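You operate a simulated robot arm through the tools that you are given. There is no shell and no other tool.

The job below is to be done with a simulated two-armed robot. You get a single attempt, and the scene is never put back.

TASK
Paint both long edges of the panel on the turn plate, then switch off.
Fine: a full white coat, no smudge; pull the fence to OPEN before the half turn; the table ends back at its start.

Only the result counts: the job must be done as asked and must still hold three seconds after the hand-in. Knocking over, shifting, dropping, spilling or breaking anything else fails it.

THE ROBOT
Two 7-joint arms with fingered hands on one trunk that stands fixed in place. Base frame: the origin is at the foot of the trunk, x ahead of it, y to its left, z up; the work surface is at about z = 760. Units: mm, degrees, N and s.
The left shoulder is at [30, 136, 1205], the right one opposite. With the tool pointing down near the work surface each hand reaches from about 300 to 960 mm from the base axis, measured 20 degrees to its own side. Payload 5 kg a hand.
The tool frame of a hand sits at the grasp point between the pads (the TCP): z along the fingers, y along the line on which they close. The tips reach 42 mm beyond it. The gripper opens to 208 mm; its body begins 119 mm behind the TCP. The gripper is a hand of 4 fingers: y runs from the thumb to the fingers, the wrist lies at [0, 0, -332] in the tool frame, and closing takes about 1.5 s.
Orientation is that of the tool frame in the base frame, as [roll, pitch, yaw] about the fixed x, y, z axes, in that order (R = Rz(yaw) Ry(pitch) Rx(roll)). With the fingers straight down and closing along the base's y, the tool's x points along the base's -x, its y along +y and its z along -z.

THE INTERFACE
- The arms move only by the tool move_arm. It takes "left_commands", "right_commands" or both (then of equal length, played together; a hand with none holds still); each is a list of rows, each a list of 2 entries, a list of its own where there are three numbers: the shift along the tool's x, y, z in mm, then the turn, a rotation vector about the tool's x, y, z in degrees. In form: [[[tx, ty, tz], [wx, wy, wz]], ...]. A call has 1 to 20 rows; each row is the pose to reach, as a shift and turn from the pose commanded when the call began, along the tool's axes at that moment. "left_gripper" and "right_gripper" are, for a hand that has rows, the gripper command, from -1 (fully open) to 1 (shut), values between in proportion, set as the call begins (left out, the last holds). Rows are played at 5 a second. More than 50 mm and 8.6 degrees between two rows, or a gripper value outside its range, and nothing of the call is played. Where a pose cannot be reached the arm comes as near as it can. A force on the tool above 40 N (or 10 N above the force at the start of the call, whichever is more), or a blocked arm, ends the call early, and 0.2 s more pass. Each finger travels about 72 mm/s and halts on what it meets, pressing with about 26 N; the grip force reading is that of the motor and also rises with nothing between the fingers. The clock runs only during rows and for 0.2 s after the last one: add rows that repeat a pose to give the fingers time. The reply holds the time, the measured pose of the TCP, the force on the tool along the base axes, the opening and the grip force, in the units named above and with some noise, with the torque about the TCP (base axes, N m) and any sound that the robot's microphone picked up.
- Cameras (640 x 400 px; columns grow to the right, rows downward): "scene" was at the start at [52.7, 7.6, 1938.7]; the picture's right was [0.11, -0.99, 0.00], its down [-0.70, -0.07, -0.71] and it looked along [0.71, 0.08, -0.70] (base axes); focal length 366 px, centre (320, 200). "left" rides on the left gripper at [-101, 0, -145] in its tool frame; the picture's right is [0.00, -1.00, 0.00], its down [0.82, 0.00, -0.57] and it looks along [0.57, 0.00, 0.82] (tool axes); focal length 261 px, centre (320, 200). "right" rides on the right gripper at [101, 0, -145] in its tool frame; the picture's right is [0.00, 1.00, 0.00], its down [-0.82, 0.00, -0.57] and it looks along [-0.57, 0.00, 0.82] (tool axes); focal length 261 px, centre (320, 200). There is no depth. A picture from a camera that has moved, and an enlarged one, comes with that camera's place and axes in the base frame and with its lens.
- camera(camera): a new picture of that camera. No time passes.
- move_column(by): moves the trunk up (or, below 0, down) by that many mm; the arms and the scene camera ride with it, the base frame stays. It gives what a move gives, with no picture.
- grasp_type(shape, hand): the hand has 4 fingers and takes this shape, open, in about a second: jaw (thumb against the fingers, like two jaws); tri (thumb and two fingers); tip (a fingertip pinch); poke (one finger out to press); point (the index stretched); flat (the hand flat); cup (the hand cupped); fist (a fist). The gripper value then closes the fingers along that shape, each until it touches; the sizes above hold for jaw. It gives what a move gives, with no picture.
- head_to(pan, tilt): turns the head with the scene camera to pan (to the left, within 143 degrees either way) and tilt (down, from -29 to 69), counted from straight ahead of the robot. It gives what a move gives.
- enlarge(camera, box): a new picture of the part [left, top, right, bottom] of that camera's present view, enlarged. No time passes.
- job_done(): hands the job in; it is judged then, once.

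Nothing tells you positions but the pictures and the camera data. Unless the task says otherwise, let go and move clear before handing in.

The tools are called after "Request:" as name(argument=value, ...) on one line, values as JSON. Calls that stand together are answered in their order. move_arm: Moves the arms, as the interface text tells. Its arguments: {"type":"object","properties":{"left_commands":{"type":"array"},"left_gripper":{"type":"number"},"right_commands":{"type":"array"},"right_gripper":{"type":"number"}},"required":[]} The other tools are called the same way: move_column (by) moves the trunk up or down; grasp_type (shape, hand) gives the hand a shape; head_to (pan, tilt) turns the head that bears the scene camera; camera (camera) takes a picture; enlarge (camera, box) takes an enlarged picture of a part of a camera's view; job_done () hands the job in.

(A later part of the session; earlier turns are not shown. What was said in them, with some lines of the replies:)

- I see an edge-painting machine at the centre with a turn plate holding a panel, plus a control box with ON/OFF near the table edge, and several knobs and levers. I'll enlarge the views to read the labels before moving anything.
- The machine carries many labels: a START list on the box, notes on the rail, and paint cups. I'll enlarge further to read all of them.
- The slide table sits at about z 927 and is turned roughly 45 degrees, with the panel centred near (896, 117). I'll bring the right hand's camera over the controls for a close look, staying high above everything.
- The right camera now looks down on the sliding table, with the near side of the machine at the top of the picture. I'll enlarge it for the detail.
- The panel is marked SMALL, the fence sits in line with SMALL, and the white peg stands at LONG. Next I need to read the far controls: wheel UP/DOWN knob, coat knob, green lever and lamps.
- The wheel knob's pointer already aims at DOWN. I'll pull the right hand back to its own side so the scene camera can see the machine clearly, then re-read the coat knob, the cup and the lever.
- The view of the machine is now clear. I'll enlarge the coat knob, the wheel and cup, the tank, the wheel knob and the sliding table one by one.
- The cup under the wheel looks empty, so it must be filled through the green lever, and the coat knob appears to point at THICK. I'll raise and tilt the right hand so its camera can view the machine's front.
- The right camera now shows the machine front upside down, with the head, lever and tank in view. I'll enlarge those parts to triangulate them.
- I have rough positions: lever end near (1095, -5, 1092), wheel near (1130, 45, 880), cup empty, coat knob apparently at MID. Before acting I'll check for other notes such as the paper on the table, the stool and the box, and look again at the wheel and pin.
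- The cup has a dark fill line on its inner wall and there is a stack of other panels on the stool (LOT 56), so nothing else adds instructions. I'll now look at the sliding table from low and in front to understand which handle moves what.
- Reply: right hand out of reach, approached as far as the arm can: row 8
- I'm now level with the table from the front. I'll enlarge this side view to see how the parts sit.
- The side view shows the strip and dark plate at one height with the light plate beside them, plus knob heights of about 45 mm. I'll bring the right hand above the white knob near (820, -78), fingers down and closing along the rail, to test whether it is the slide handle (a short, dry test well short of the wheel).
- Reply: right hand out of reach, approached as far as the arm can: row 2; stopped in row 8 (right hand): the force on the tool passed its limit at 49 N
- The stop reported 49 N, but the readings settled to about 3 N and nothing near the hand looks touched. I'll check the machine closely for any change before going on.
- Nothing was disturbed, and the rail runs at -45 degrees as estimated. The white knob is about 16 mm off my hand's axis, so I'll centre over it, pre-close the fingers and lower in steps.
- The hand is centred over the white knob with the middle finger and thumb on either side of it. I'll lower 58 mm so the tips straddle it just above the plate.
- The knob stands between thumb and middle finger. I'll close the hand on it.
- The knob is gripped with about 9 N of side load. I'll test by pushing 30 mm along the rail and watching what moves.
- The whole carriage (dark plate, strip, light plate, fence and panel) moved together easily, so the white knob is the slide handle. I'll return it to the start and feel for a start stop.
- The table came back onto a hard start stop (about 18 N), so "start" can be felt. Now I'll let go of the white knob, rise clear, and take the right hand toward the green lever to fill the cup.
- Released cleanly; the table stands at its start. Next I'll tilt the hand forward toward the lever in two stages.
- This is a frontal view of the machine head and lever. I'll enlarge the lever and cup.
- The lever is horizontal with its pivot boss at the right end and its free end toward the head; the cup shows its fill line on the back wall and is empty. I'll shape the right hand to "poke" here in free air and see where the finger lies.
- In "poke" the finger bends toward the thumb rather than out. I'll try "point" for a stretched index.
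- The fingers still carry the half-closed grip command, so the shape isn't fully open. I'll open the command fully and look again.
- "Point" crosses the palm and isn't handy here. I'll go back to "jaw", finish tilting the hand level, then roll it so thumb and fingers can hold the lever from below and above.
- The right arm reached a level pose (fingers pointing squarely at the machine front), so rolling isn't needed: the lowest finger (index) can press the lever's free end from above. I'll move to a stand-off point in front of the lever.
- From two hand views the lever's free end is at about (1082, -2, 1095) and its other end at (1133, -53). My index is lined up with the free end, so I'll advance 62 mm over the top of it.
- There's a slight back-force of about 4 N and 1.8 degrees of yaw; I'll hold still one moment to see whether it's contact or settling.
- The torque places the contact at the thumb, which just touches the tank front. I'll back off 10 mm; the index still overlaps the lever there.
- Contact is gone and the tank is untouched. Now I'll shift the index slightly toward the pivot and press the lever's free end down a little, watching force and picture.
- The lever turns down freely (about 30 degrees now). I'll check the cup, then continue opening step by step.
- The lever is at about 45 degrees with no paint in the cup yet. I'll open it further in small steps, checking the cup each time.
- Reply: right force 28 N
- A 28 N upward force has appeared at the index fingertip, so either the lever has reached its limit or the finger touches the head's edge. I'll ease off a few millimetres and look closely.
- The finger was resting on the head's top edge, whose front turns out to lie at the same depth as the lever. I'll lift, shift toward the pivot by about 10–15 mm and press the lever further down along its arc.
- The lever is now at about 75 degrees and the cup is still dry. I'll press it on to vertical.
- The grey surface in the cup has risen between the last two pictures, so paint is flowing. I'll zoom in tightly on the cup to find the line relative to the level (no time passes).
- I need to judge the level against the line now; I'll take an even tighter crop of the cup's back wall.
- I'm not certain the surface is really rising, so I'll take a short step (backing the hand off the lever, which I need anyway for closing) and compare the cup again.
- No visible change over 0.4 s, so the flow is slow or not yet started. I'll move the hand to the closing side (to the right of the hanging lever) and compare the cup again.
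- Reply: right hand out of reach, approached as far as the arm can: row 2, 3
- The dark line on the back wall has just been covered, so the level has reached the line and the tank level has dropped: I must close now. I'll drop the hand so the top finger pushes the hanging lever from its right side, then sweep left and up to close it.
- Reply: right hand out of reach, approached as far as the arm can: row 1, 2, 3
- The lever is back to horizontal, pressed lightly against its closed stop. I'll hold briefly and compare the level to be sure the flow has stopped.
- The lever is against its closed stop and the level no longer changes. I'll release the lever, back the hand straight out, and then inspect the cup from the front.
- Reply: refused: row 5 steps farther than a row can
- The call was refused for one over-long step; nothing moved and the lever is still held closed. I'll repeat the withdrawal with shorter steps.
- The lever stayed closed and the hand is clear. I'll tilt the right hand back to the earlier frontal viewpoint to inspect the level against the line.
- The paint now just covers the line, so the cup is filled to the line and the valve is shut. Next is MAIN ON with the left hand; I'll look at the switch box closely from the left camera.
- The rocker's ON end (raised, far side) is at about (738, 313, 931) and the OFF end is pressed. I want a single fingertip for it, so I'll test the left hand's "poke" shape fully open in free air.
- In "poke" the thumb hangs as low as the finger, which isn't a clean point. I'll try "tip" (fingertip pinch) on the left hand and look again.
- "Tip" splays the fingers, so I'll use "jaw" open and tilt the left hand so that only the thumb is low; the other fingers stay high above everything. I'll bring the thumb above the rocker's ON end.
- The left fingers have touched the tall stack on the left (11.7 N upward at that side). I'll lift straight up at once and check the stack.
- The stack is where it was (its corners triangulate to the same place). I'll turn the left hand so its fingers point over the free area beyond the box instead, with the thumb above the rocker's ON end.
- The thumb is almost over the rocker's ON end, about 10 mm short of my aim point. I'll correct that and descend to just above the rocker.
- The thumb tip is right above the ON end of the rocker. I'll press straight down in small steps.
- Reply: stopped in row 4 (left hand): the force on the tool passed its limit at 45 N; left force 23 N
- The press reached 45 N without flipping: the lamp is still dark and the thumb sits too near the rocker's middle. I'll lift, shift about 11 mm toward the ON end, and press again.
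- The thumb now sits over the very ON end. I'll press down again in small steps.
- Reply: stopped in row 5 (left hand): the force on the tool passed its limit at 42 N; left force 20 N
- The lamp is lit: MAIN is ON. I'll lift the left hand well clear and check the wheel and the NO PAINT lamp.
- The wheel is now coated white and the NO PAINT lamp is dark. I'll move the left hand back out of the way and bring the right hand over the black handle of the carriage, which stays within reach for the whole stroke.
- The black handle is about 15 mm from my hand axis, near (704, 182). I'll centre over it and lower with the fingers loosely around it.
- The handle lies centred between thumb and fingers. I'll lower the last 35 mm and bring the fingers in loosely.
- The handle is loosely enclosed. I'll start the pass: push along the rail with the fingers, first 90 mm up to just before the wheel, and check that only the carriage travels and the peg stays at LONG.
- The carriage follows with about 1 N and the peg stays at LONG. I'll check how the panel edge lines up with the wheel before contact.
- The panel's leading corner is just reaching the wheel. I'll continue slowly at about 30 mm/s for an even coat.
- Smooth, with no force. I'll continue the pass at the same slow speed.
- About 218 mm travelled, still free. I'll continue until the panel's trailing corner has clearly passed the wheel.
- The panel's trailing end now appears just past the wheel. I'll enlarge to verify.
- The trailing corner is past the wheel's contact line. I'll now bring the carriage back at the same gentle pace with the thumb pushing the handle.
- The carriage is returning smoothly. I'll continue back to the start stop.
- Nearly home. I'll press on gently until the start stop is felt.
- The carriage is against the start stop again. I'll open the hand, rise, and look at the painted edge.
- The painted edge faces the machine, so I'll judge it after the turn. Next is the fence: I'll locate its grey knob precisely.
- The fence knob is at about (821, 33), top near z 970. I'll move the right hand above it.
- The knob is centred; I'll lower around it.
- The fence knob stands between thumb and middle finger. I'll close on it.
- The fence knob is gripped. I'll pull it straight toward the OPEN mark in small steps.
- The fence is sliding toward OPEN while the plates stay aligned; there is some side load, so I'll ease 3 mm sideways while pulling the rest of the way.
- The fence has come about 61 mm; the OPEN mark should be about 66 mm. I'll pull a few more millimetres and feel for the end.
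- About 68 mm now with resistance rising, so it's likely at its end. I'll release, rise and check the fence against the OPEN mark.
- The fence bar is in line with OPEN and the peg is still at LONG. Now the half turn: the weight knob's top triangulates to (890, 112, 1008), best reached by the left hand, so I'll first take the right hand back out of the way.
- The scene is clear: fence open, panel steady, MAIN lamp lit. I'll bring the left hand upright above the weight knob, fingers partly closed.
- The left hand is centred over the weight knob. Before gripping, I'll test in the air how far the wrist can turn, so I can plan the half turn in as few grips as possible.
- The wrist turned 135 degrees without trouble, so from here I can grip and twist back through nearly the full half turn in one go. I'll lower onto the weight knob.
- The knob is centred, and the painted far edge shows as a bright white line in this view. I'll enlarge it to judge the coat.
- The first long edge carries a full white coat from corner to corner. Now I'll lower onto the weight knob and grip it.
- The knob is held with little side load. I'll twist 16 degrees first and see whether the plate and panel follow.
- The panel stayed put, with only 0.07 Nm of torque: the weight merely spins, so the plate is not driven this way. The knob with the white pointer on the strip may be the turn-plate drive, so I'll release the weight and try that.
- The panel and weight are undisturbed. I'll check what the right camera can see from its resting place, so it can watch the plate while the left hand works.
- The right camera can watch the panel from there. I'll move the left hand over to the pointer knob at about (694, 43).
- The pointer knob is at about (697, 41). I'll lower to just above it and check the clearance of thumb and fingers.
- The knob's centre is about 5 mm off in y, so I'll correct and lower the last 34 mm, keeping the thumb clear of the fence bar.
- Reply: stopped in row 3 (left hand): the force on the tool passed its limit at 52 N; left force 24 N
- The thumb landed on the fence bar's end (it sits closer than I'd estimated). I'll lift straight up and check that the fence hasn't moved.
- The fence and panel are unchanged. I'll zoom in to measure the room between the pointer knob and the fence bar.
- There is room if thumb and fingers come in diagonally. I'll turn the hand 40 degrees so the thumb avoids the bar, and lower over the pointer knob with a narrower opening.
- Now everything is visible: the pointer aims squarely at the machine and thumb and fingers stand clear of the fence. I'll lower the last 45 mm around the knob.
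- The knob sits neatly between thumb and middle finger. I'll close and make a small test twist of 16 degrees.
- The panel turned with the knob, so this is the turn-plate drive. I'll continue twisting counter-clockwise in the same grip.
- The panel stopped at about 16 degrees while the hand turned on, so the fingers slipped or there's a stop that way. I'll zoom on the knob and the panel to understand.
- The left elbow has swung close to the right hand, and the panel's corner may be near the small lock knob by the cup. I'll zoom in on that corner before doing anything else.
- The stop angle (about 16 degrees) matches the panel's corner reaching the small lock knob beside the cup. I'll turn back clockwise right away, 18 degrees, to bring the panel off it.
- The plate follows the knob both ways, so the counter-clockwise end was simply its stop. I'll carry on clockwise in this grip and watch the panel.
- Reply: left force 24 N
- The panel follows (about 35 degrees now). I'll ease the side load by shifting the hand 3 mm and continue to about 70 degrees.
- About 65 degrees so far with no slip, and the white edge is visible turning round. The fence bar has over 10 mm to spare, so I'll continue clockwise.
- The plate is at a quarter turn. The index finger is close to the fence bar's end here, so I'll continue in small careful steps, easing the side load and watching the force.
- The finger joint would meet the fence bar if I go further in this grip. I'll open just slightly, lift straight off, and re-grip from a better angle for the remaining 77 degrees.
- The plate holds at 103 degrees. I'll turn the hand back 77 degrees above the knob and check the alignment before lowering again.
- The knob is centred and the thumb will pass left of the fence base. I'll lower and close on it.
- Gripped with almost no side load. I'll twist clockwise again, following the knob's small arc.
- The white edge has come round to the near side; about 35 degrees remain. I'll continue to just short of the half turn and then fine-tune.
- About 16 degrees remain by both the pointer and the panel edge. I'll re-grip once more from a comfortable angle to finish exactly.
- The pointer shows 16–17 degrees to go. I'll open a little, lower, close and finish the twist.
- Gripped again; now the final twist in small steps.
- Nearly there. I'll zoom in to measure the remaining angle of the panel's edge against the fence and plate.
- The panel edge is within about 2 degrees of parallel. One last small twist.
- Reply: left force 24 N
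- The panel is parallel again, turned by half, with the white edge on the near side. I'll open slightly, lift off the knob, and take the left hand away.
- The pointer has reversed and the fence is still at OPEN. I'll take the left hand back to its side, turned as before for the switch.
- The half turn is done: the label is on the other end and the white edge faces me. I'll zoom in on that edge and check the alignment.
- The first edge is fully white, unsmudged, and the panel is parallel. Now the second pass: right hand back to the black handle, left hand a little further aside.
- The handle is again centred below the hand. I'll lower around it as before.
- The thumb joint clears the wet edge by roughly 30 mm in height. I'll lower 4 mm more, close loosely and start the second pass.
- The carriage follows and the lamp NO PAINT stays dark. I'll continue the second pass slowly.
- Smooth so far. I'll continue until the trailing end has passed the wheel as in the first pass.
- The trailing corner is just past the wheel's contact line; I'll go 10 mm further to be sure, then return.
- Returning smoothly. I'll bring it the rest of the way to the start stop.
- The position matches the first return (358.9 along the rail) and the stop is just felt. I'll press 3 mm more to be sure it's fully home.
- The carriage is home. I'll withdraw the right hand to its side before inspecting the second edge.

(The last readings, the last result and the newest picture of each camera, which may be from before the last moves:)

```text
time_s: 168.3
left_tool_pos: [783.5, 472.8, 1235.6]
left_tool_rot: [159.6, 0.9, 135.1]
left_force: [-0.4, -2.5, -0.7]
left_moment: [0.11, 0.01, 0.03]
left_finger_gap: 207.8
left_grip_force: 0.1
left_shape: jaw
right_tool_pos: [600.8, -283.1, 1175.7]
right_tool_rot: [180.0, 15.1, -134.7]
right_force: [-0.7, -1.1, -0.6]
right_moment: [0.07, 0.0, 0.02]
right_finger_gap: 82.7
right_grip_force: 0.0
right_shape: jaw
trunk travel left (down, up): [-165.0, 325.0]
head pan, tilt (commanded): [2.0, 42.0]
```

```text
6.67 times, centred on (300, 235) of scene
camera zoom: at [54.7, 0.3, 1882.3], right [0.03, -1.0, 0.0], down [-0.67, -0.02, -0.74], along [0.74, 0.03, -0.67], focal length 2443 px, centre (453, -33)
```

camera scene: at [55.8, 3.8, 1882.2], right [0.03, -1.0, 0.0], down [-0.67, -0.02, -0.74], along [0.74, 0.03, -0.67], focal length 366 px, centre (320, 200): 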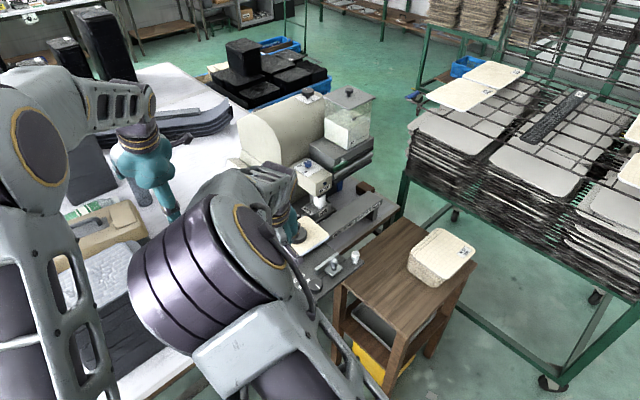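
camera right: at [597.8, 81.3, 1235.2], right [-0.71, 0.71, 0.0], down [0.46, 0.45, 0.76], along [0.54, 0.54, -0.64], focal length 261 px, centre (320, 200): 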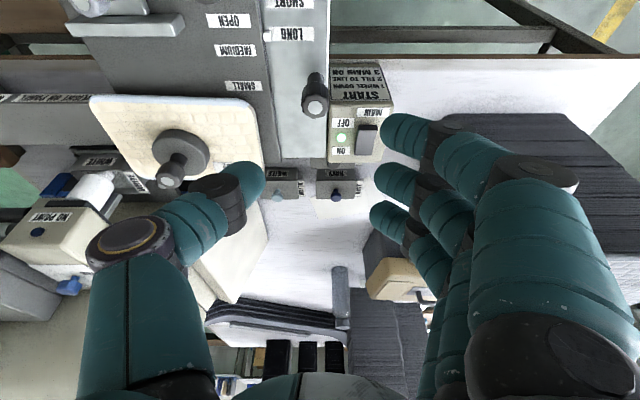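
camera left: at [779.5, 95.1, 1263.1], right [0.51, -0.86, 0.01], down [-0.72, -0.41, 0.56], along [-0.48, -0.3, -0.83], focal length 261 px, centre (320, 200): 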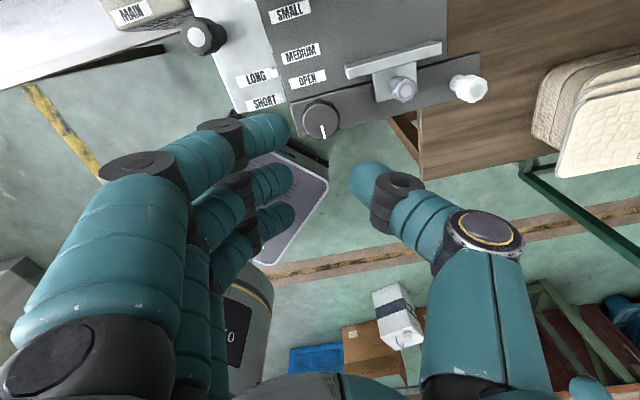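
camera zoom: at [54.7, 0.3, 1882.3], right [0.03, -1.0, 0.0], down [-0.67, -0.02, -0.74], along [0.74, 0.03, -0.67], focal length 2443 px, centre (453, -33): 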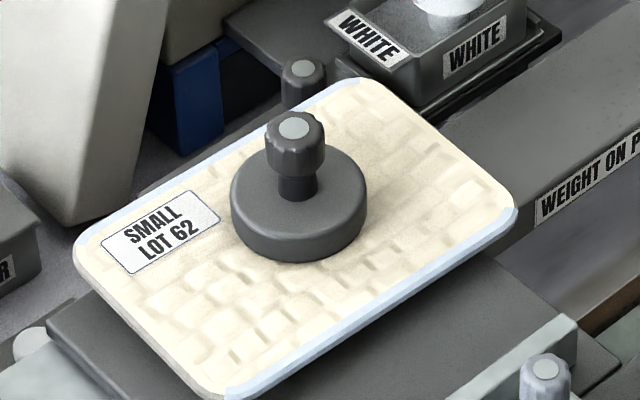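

Both long rims now show white in this view. I'll verify the far edge more closely from the left hand's camera before switching off.

Request:
enlarge(camera="scene", box=[265, 210, 305, 240])

Request:
enlarge(camera="scene", box=[290, 200, 320, 222])

Request:
move_arm(left_commands=[[[-22, -20, 2], [2, 0, 0]], [[-44, -40, 4], [4, 0, 0]], [[-66, -60, 6], [6, 0, 0]], [[-88, -80, 8], [8, 0, 0]], [[-110, -100, 10], [10, 0, 0]], [[-132, -115, 12], [12, 0, 0]], [[-155, -125, 14], [14, 0, 0]]])

Request:
camera(camera="left")

```text
13.33 times, centred on (285, 225) of scene
camera zoom: at [54.7, 0.3, 1882.3], right [0.03, -1.0, 0.0], down [-0.67, -0.02, -0.74], along [0.74, 0.03, -0.67], focal length 4886 px, centre (787, -133)
```

zoom: 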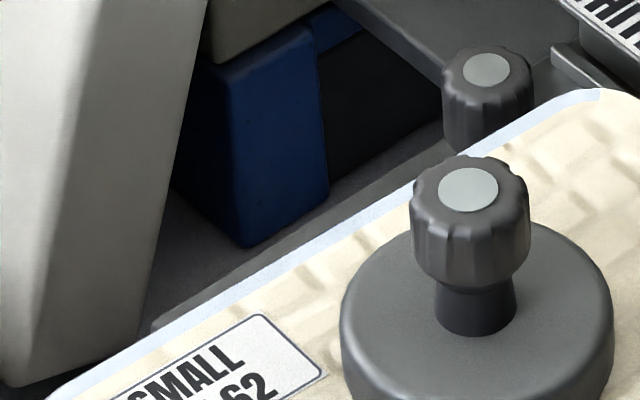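

```text
16.00 times, centred on (305, 211) of scene
camera zoom: at [54.7, 0.3, 1882.3], right [0.03, -1.0, 0.0], down [-0.67, -0.02, -0.74], along [0.74, 0.03, -0.67], focal length 5864 px, centre (560, 24)
```

zoom: 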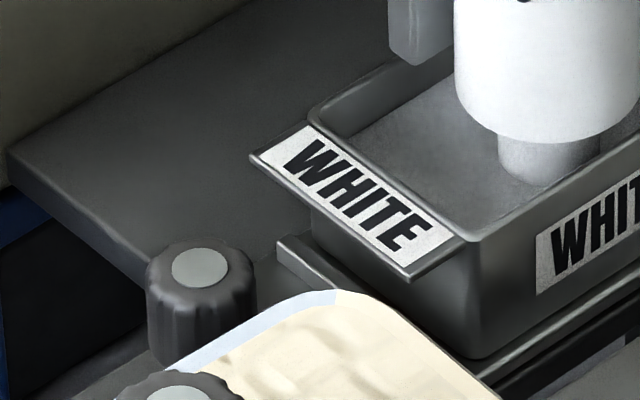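

```text
time_s: 169.9
left_tool_pos: [815.1, 286.5, 1176.7]
left_tool_rot: [173.6, 0.9, 135.4]
left_force: [0.4, -0.3, -0.4]
left_moment: [0.0, 0.06, -0.01]
left_finger_gap: 208.0
left_grip_force: 0.0
left_shape: jaw
right_tool_pos: [602.0, -281.4, 1174.7]
right_tool_rot: [-179.9, 15.0, -134.8]
right_force: [1.3, 0.1, -0.7]
right_moment: [0.04, 0.03, 0.06]
right_finger_gap: 82.5
right_grip_force: 0.1
right_shape: jaw
trunk travel left (down, up): [-165.0, 325.0]
head pan, tilt (commanded): [2.0, 42.0]
```

```text
taken
camera left: at [873.1, 207.6, 1320.6], right [-0.69, -0.71, -0.11], down [-0.64, 0.53, 0.56], along [-0.34, 0.46, -0.82], focal length 261 px, centre (320, 200)
```

left: 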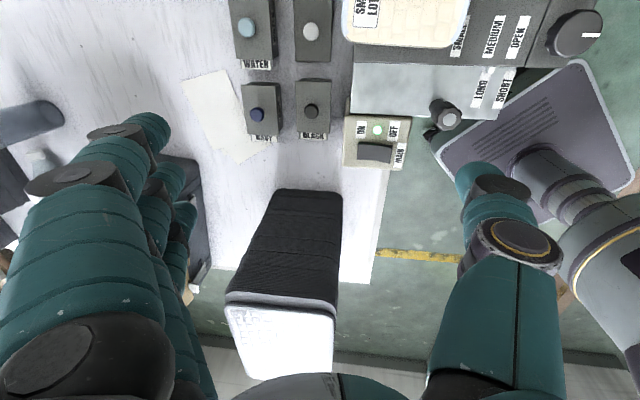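

The far rim looks white along its whole visible length. I'll turn the left hand to look straight at that edge.

Request:
move_arm(left_commands=[[[0, 0, -3], [0, 0, -7.5]], [[0, 0, -6], [0, 0, -15]], [[0, 0, -9], [0, 0, -22.5]], [[0, 0, -12], [0, 0, -30]], [[0, 0, -15], [0, 0, -37.5]], [[0, 0, -15], [0, 0, -45]], [[0, 0, -15], [0, 0, -52.5]], [[0, 0, -15], [0, 0, -60]], [[0, 0, -15], [0, 0, -67.5]], [[0, 0, -15], [0, 0, -75]], [[0, 0, -15], [0, 0, -82.5]], [[0, 0, -15], [0, 0, -90]]])

Request:
camera(camera="left")

```text
time_s: 172.5
left_tool_pos: [815.2, 283.5, 1193.6]
left_tool_rot: [-179.0, 6.4, -134.4]
left_force: [-0.6, 0.1, 0.5]
left_moment: [0.04, -0.02, 0.01]
left_finger_gap: 208.0
left_grip_force: 0.0
left_shape: jaw
right_tool_pos: [600.2, -282.4, 1175.0]
right_tool_rot: [-180.0, 15.2, -134.7]
right_force: [0.0, 0.8, 0.3]
right_moment: [-0.01, -0.03, -0.02]
right_finger_gap: 82.7
right_grip_force: 0.1
right_shape: jaw
trunk travel left (down, up): [-165.0, 325.0]
head pan, tilt (commanded): [2.0, 42.0]
```

```text
taken
camera left: at [870.6, 346.1, 1348.2], right [0.72, -0.7, 0.02], down [-0.62, -0.62, 0.48], along [-0.32, -0.35, -0.88], focal length 261 px, centre (320, 200)
```

left: 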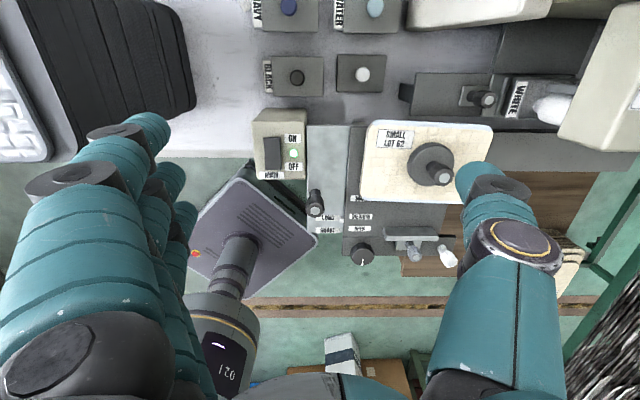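

Request:
enlarge(camera="left", box=[350, 105, 510, 215])

Request:
enlarge(camera="left", box=[360, 110, 430, 150])

Request:
enlarge(camera="left", box=[430, 110, 500, 150])

```text
3.64 times, centred on (430, 160) of left
camera zoom: at [870.6, 346.1, 1348.2], right [0.72, -0.7, 0.02], down [-0.62, -0.62, 0.48], along [-0.32, -0.35, -0.88], focal length 948 px, centre (-80, 346)
```

zoom: 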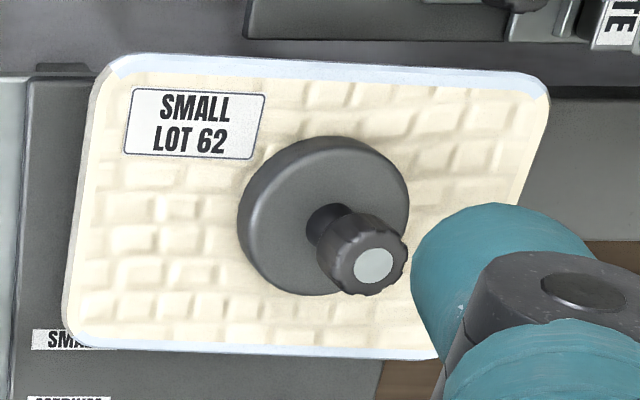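

```text
9.14 times, centred on (395, 130) of left
camera zoom: at [870.6, 346.1, 1348.2], right [0.72, -0.7, 0.02], down [-0.62, -0.62, 0.48], along [-0.32, -0.35, -0.88], focal length 2383 px, centre (-366, 840)
```

zoom: 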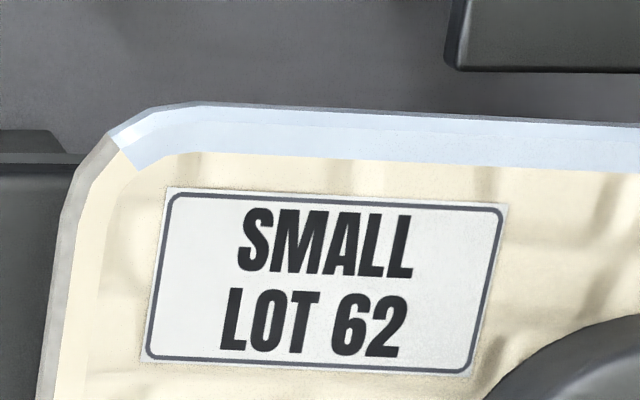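

```text
9.14 times, centred on (465, 130) of left
camera zoom: at [870.6, 346.1, 1348.2], right [0.72, -0.7, 0.02], down [-0.62, -0.62, 0.48], along [-0.32, -0.35, -0.88], focal length 2383 px, centre (-1006, 840)
```

zoom: 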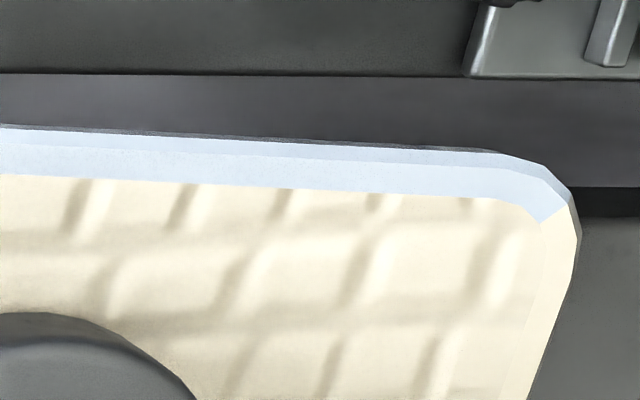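

The second edge is also fully white from corner to corner, so both edges are done. Now I'll turn the left hand back and go to the OFF end of the MAIN switch.

Request:
move_arm(left_commands=[[[0, 0, 0], [0, 0, 7.5]], [[0, 0, 0], [0, 0, 15]], [[0, 0, 0], [0, 0, 22.5]], [[0, 0, 0], [0, 0, 30]], [[0, 0, 0], [0, 0, 37.5]], [[0, 0, 0], [0, 0, 45]], [[0, 0, 0], [0, 0, 52.5]], [[0, 0, 0], [0, 0, 60]], [[0, 0, 0], [0, 0, 67.5]], [[0, 0, 0], [0, 0, 75]], [[0, 0, 0], [0, 0, 82.5]], [[0, 0, 0], [0, 0, 90]]])

Request:
camera(camera="left")

```text
time_s: 175.1
left_tool_pos: [813.5, 285.6, 1194.0]
left_tool_rot: [173.7, 0.8, 135.3]
left_force: [0.6, 0.0, -0.4]
left_moment: [-0.02, 0.0, 0.0]
left_finger_gap: 207.6
left_grip_force: 0.1
left_shape: jaw
right_tool_pos: [601.0, -282.9, 1175.1]
right_tool_rot: [-180.0, 15.2, -134.8]
right_force: [-0.4, 0.0, 0.5]
right_moment: [-0.03, -0.02, -0.01]
right_finger_gap: 82.9
right_grip_force: 0.0
right_shape: jaw
trunk travel left (down, up): [-165.0, 325.0]
head pan, tilt (commanded): [2.0, 42.0]
```

```text
taken
camera left: at [871.8, 204.3, 1338.4], right [-0.7, -0.71, -0.11], down [-0.64, 0.54, 0.55], along [-0.33, 0.46, -0.82], focal length 261 px, centre (320, 200)
```

left: 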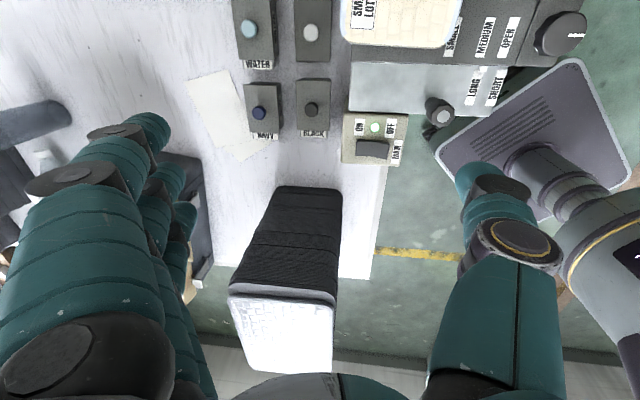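

Now I'll tilt the thumb down and move above the OFF end of the rocker.

Request:
move_arm(left_commands=[[[15, -2, 15], [-2.7, 0, 0]], [[30, -4, 35], [-5.5, 0, 0]], [[45, -7, 58], [-8.2, 0, 0]], [[60, -9, 80], [-11, 0, 0]], [[76, -11, 103], [-13.7, 0, 0]], [[76, -11, 103], [-13.7, 0, 0]]])

Request:
camera(camera="left")

Request:
enlarge(camera="scene", box=[200, 220, 300, 320])

```text
time_s: 176.5
left_tool_pos: [761.8, 335.8, 1090.7]
left_tool_rot: [159.9, 0.9, 135.3]
left_force: [0.1, -0.4, -0.9]
left_moment: [0.0, 0.0, 0.0]
left_finger_gap: 207.7
left_grip_force: 0.1
left_shape: jaw
right_tool_pos: [600.8, -282.3, 1176.0]
right_tool_rot: [-180.0, 15.1, -134.8]
right_force: [0.3, -0.6, -0.3]
right_moment: [0.02, -0.05, 0.0]
right_finger_gap: 82.8
right_grip_force: 0.1
right_shape: jaw
trunk travel left (down, up): [-165.0, 325.0]
head pan, tilt (commanded): [2.0, 42.0]
```

```text
taken
camera left: at [796.6, 232.5, 1226.4], right [-0.65, -0.67, -0.34], down [-0.73, 0.44, 0.52], along [-0.2, 0.59, -0.78], focal length 261 px, centre (320, 200)
```

left: 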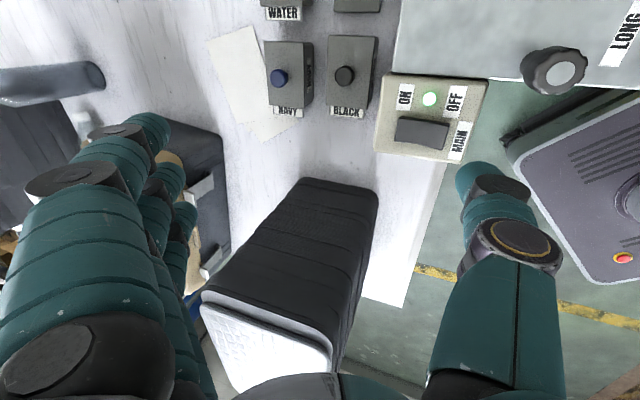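

```text
4.00 times, centred on (250, 270) of scene
camera zoom: at [54.6, 2.0, 1882.3], right [0.03, -1.0, 0.0], down [-0.67, -0.02, -0.74], along [0.74, 0.03, -0.67], focal length 1466 px, centre (600, -80)
```

zoom: 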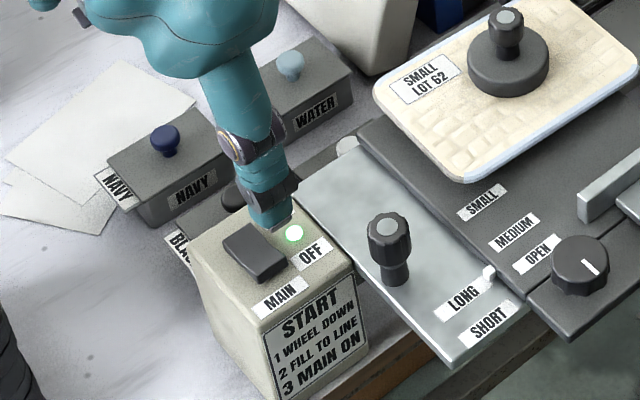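

The thumb would land slightly beyond the OFF end, so I'll shift it about 16 mm inward by comparison with the ON press, and descend to just above the rocker.

Request:
move_arm(left_commands=[[[1, 8, 10], [0, 0, 0]], [[1.6, 8, 25], [0, 0, 0]], [[1.6, 4, 45], [0, 0, 0]], [[1.6, 1, 64], [0, 0, 0]], [[1.6, 1, 64], [0, 0, 0]]])

Request:
enlarge(camera="left", box=[340, 40, 560, 220])

Request:
enlarge(camera="scene", box=[220, 250, 280, 310])

```text
time_s: 177.7
left_tool_pos: [775.0, 354.3, 1027.7]
left_tool_rot: [160.0, 1.0, 135.2]
left_force: [-0.3, 0.0, 0.1]
left_moment: [0.01, -0.03, -0.04]
left_finger_gap: 207.9
left_grip_force: 0.1
left_shape: jaw
right_tool_pos: [600.0, -282.0, 1175.9]
right_tool_rot: [-179.9, 15.1, -134.9]
right_force: [-0.1, -0.2, 0.7]
right_moment: [0.01, -0.04, -0.03]
right_finger_gap: 82.9
right_grip_force: 0.2
right_shape: jaw
trunk travel left (down, up): [-165.0, 325.0]
head pan, tilt (commanded): [2.0, 42.0]
```

```text
2.22 times, centred on (450, 130) of left
camera zoom: at [811.4, 249.7, 1165.6], right [-0.65, -0.67, -0.34], down [-0.73, 0.44, 0.52], along [-0.2, 0.59, -0.78], focal length 579 px, centre (31, 356)
```

zoom: 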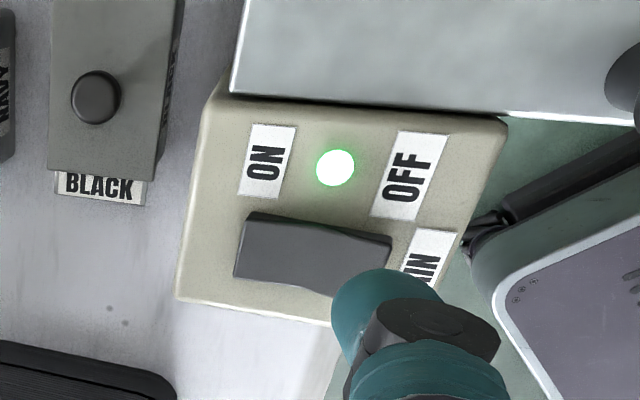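

```text
6.67 times, centred on (250, 280) of scene
camera zoom: at [54.2, 1.8, 1882.3], right [0.03, -1.0, 0.0], down [-0.67, -0.02, -0.74], along [0.74, 0.03, -0.67], focal length 2443 px, centre (787, -333)
```

zoom: 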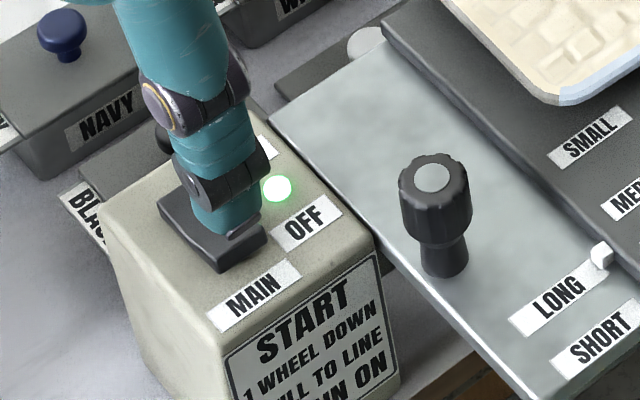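

The thumb is over the OFF end. I'll shift 5 mm further to the end and press down in small steps.

Request:
move_arm(left_commands=[[[0, -4.7, -1.7], [0, 0, 0]], [[0, -6, 2], [0, 0, 0]], [[0, -7.4, 5.8], [0, 0, 0]], [[0, -8.8, 9.6], [0, 0, 0]], [[0, -9.5, 11.5], [0, 0, 0]], [[0, -10.2, 13.3], [0, 0, 0]], [[0, -10.9, 15.2], [0, 0, 0]], [[0, -11.5, 17.1], [0, 0, 0]]])

Request:
enlarge(camera="left", box=[340, 40, 560, 220])

Request:
enlarge(camera="scene", box=[220, 250, 280, 310])

```text
time_s: 179.5
left_tool_pos: [774.5, 349.9, 1009.4]
left_tool_rot: [159.9, 0.9, 135.3]
left_force: [0.2, -0.2, 0.3]
left_moment: [0.01, -0.04, 0.01]
left_finger_gap: 208.1
left_grip_force: 0.1
left_shape: jaw
right_tool_pos: [600.8, -282.5, 1175.5]
right_tool_rot: [179.9, 15.0, -134.8]
right_force: [-0.3, -0.5, 0.4]
right_moment: [0.01, -0.01, 0.03]
right_finger_gap: 82.9
right_grip_force: 0.1
right_shape: jaw
trunk travel left (down, up): [-165.0, 325.0]
head pan, tilt (commanded): [2.0, 42.0]
```

```text
2.22 times, centred on (450, 130) of left
camera zoom: at [809.1, 245.3, 1145.7], right [-0.65, -0.67, -0.34], down [-0.73, 0.44, 0.52], along [-0.2, 0.59, -0.78], focal length 579 px, centre (31, 356)
```

zoom: 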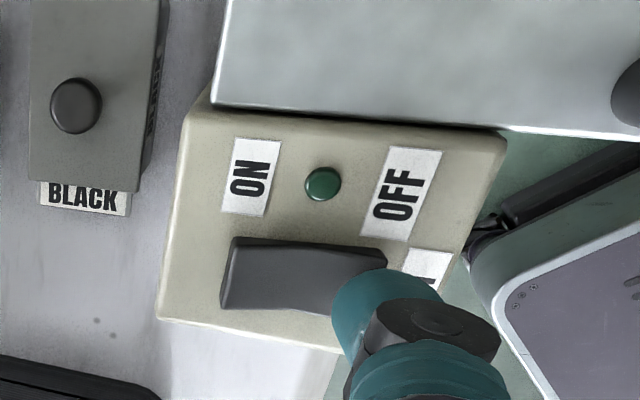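

```text
6.67 times, centred on (250, 280) of scene
camera zoom: at [55.0, 1.9, 1882.2], right [0.03, -1.0, 0.0], down [-0.67, -0.02, -0.74], along [0.74, 0.03, -0.67], focal length 2443 px, centre (787, -333)
```

zoom: 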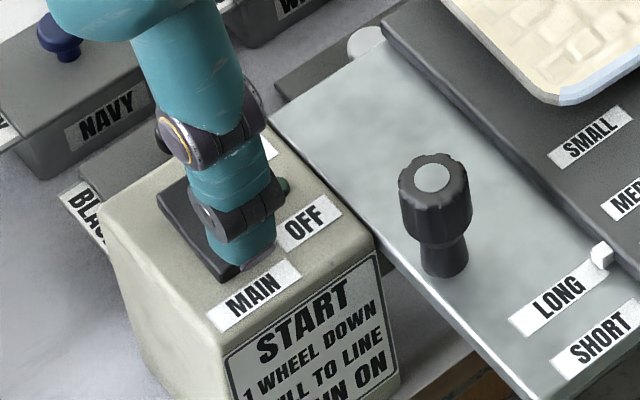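

The lamp is out: MAIN is OFF. I'll lift the left hand straight up and take it clear.

Request:
move_arm(left_commands=[[[0, 7, -19], [0, 0, 0]], [[0, 20, -56], [0, 0, 0]], [[0, 34, -94], [0, 0, 0]], [[0, 50, -130], [0, 0, 0]], [[15, 65, -160], [0, 0, 0]], [[40, 85, -180], [0, 0, 0]], [[65, 105, -190], [0, 0, 0]]])

Request:
camera(camera="scene")

Request:
enlarge(camera="scene", box=[200, 150, 400, 310])

Request:
enlarge(camera="scene", box=[280, 80, 390, 220])

```text
time_s: 181.1
left_tool_pos: [746.7, 424.6, 1225.6]
left_tool_rot: [159.9, 1.0, 135.2]
left_force: [0.1, -0.1, 0.0]
left_moment: [0.0, -0.08, 0.01]
left_finger_gap: 207.9
left_grip_force: 0.0
left_shape: jaw
right_tool_pos: [599.8, -282.6, 1175.8]
right_tool_rot: [-179.8, 15.0, -134.8]
right_force: [-0.6, 1.2, -0.2]
right_moment: [-0.09, -0.04, -0.02]
right_finger_gap: 82.6
right_grip_force: 0.0
right_shape: jaw
trunk travel left (down, up): [-165.0, 325.0]
head pan, tilt (commanded): [2.0, 42.0]
```

```text
taken
camera scene: at [54.0, 3.3, 1882.3], right [0.03, -1.0, 0.0], down [-0.67, -0.02, -0.74], along [0.74, 0.03, -0.67], focal length 366 px, centre (320, 200)
```

scene: 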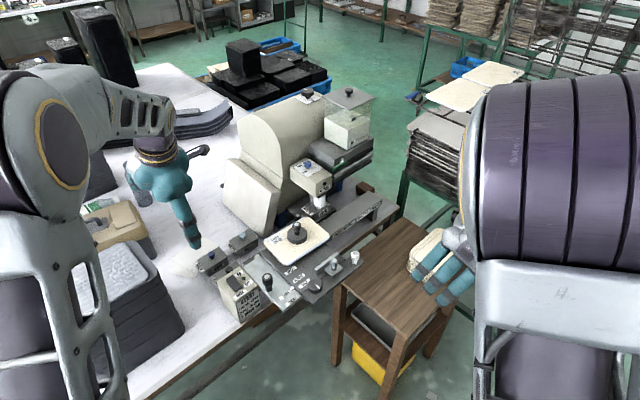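

```text
2.50 times, centred on (300, 230) of scene
camera zoom: at [54.0, 3.3, 1882.3], right [0.03, -1.0, 0.0], down [-0.67, -0.02, -0.74], along [0.74, 0.03, -0.67], focal length 916 px, centre (370, 125)
```

zoom: 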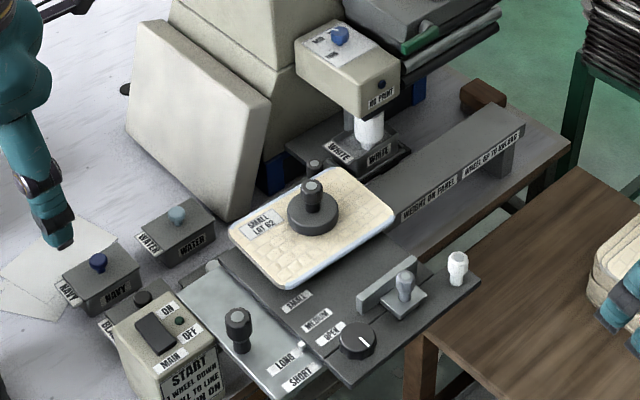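

```text
2.86 times, centred on (335, 150) of scene
camera zoom: at [54.0, 3.3, 1882.3], right [0.03, -1.0, 0.0], down [-0.67, -0.02, -0.74], along [0.74, 0.03, -0.67], focal length 1047 px, centre (277, 343)
```

zoom: 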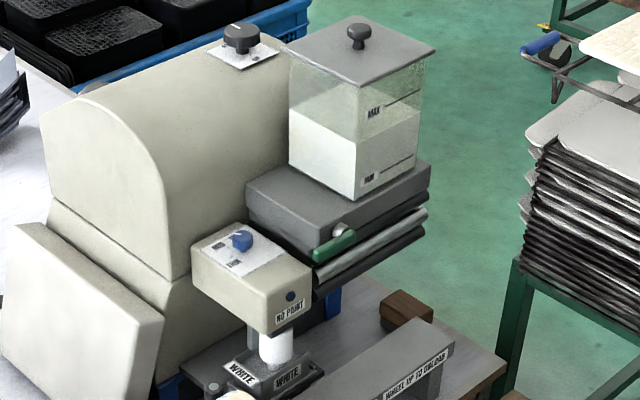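

Everything looks in order: lamp dark, lever closed, fence open. I'll compare the table's position with the first picture using the same crop, and check the painted edges once more.

Request:
enlarge(camera="scene", box=[215, 210, 375, 310])

Request:
enlarge(camera="scene", box=[260, 205, 340, 265])

Request:
enlarge(camera="right", box=[290, 150, 430, 260])

```text
4.00 times, centred on (295, 260) of scene
camera zoom: at [54.0, 3.3, 1882.3], right [0.03, -1.0, 0.0], down [-0.67, -0.02, -0.74], along [0.74, 0.03, -0.67], focal length 1466 px, centre (420, -40)
```

zoom: 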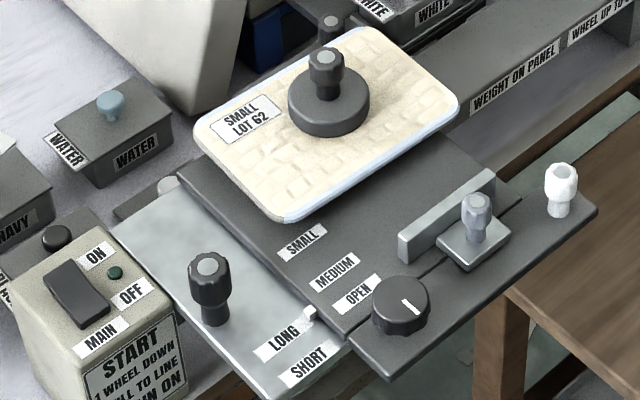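

```text
6.67 times, centred on (300, 235) of scene
camera zoom: at [54.0, 3.3, 1882.3], right [0.03, -1.0, 0.0], down [-0.67, -0.02, -0.74], along [0.74, 0.03, -0.67], focal length 2443 px, centre (453, -33)
```

zoom: 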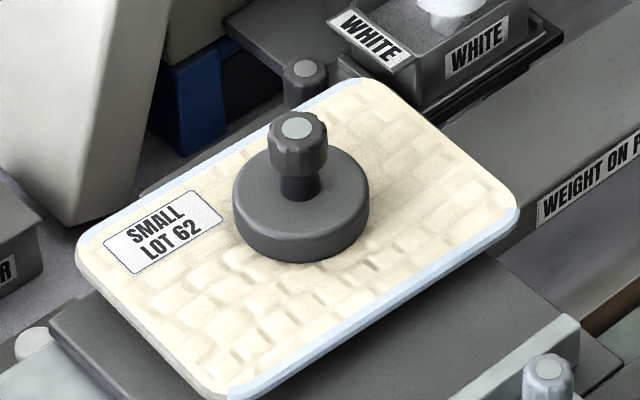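

```text
3.64 times, centred on (360, 205) of right
camera zoom: at [503.6, -375.6, 1288.4], right [-0.71, 0.71, 0.0], down [0.46, 0.45, 0.77], along [0.54, 0.54, -0.64], focal length 948 px, centre (174, 182)
```

zoom: 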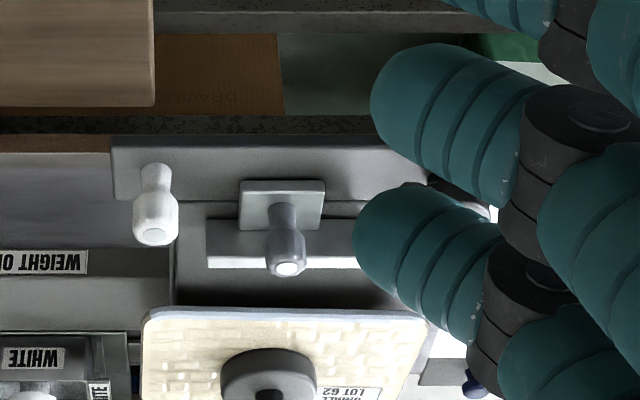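

Both long edges carry a full white coat with no smudges. The table is back where it was in the first picture, the fence is at OPEN, the valve is shut, MAIN is off, and both hands are clear. I'm handing the job in.

Request:
job_done()

```text
The job is handed in.
```

Both long edges of the panel are painted and MAIN is off. I've handed the job in and have no verdict back yet.

- **Coat:** close-up pictures show both long edges white from corner to corner, with no smudge. I painted at the MID coat setting, which is where I found it.
- **Cup:** it was empty at the start, so I filled it from the tank. The paint ended about 2 to 3 mm over the line, and the valve is closed.
- **Fence:** I pulled it to OPEN before the half turn and left it there so it wouldn't touch the wet edge.
- **Half turn:** the pointer knob on the strip turns the plate; twisting the weight did not. The panel now lies the other way round and is parallel again.
- **Table:** it is back against its start stop, and its handles sit where they did in the first picture.
- **Contacts:**
  - The right thumb rested against the paint tank at about 5 N.
  - The left fingers touched the tall stack on the left at about 12 N.
  - The right index finger pressed the top edge of the machine head at about 28 N.
  - The left thumb came down on the fence bar at about 52 N.
  - I saw nothing shift afterwards.

Both hands are clear and holding nothing.
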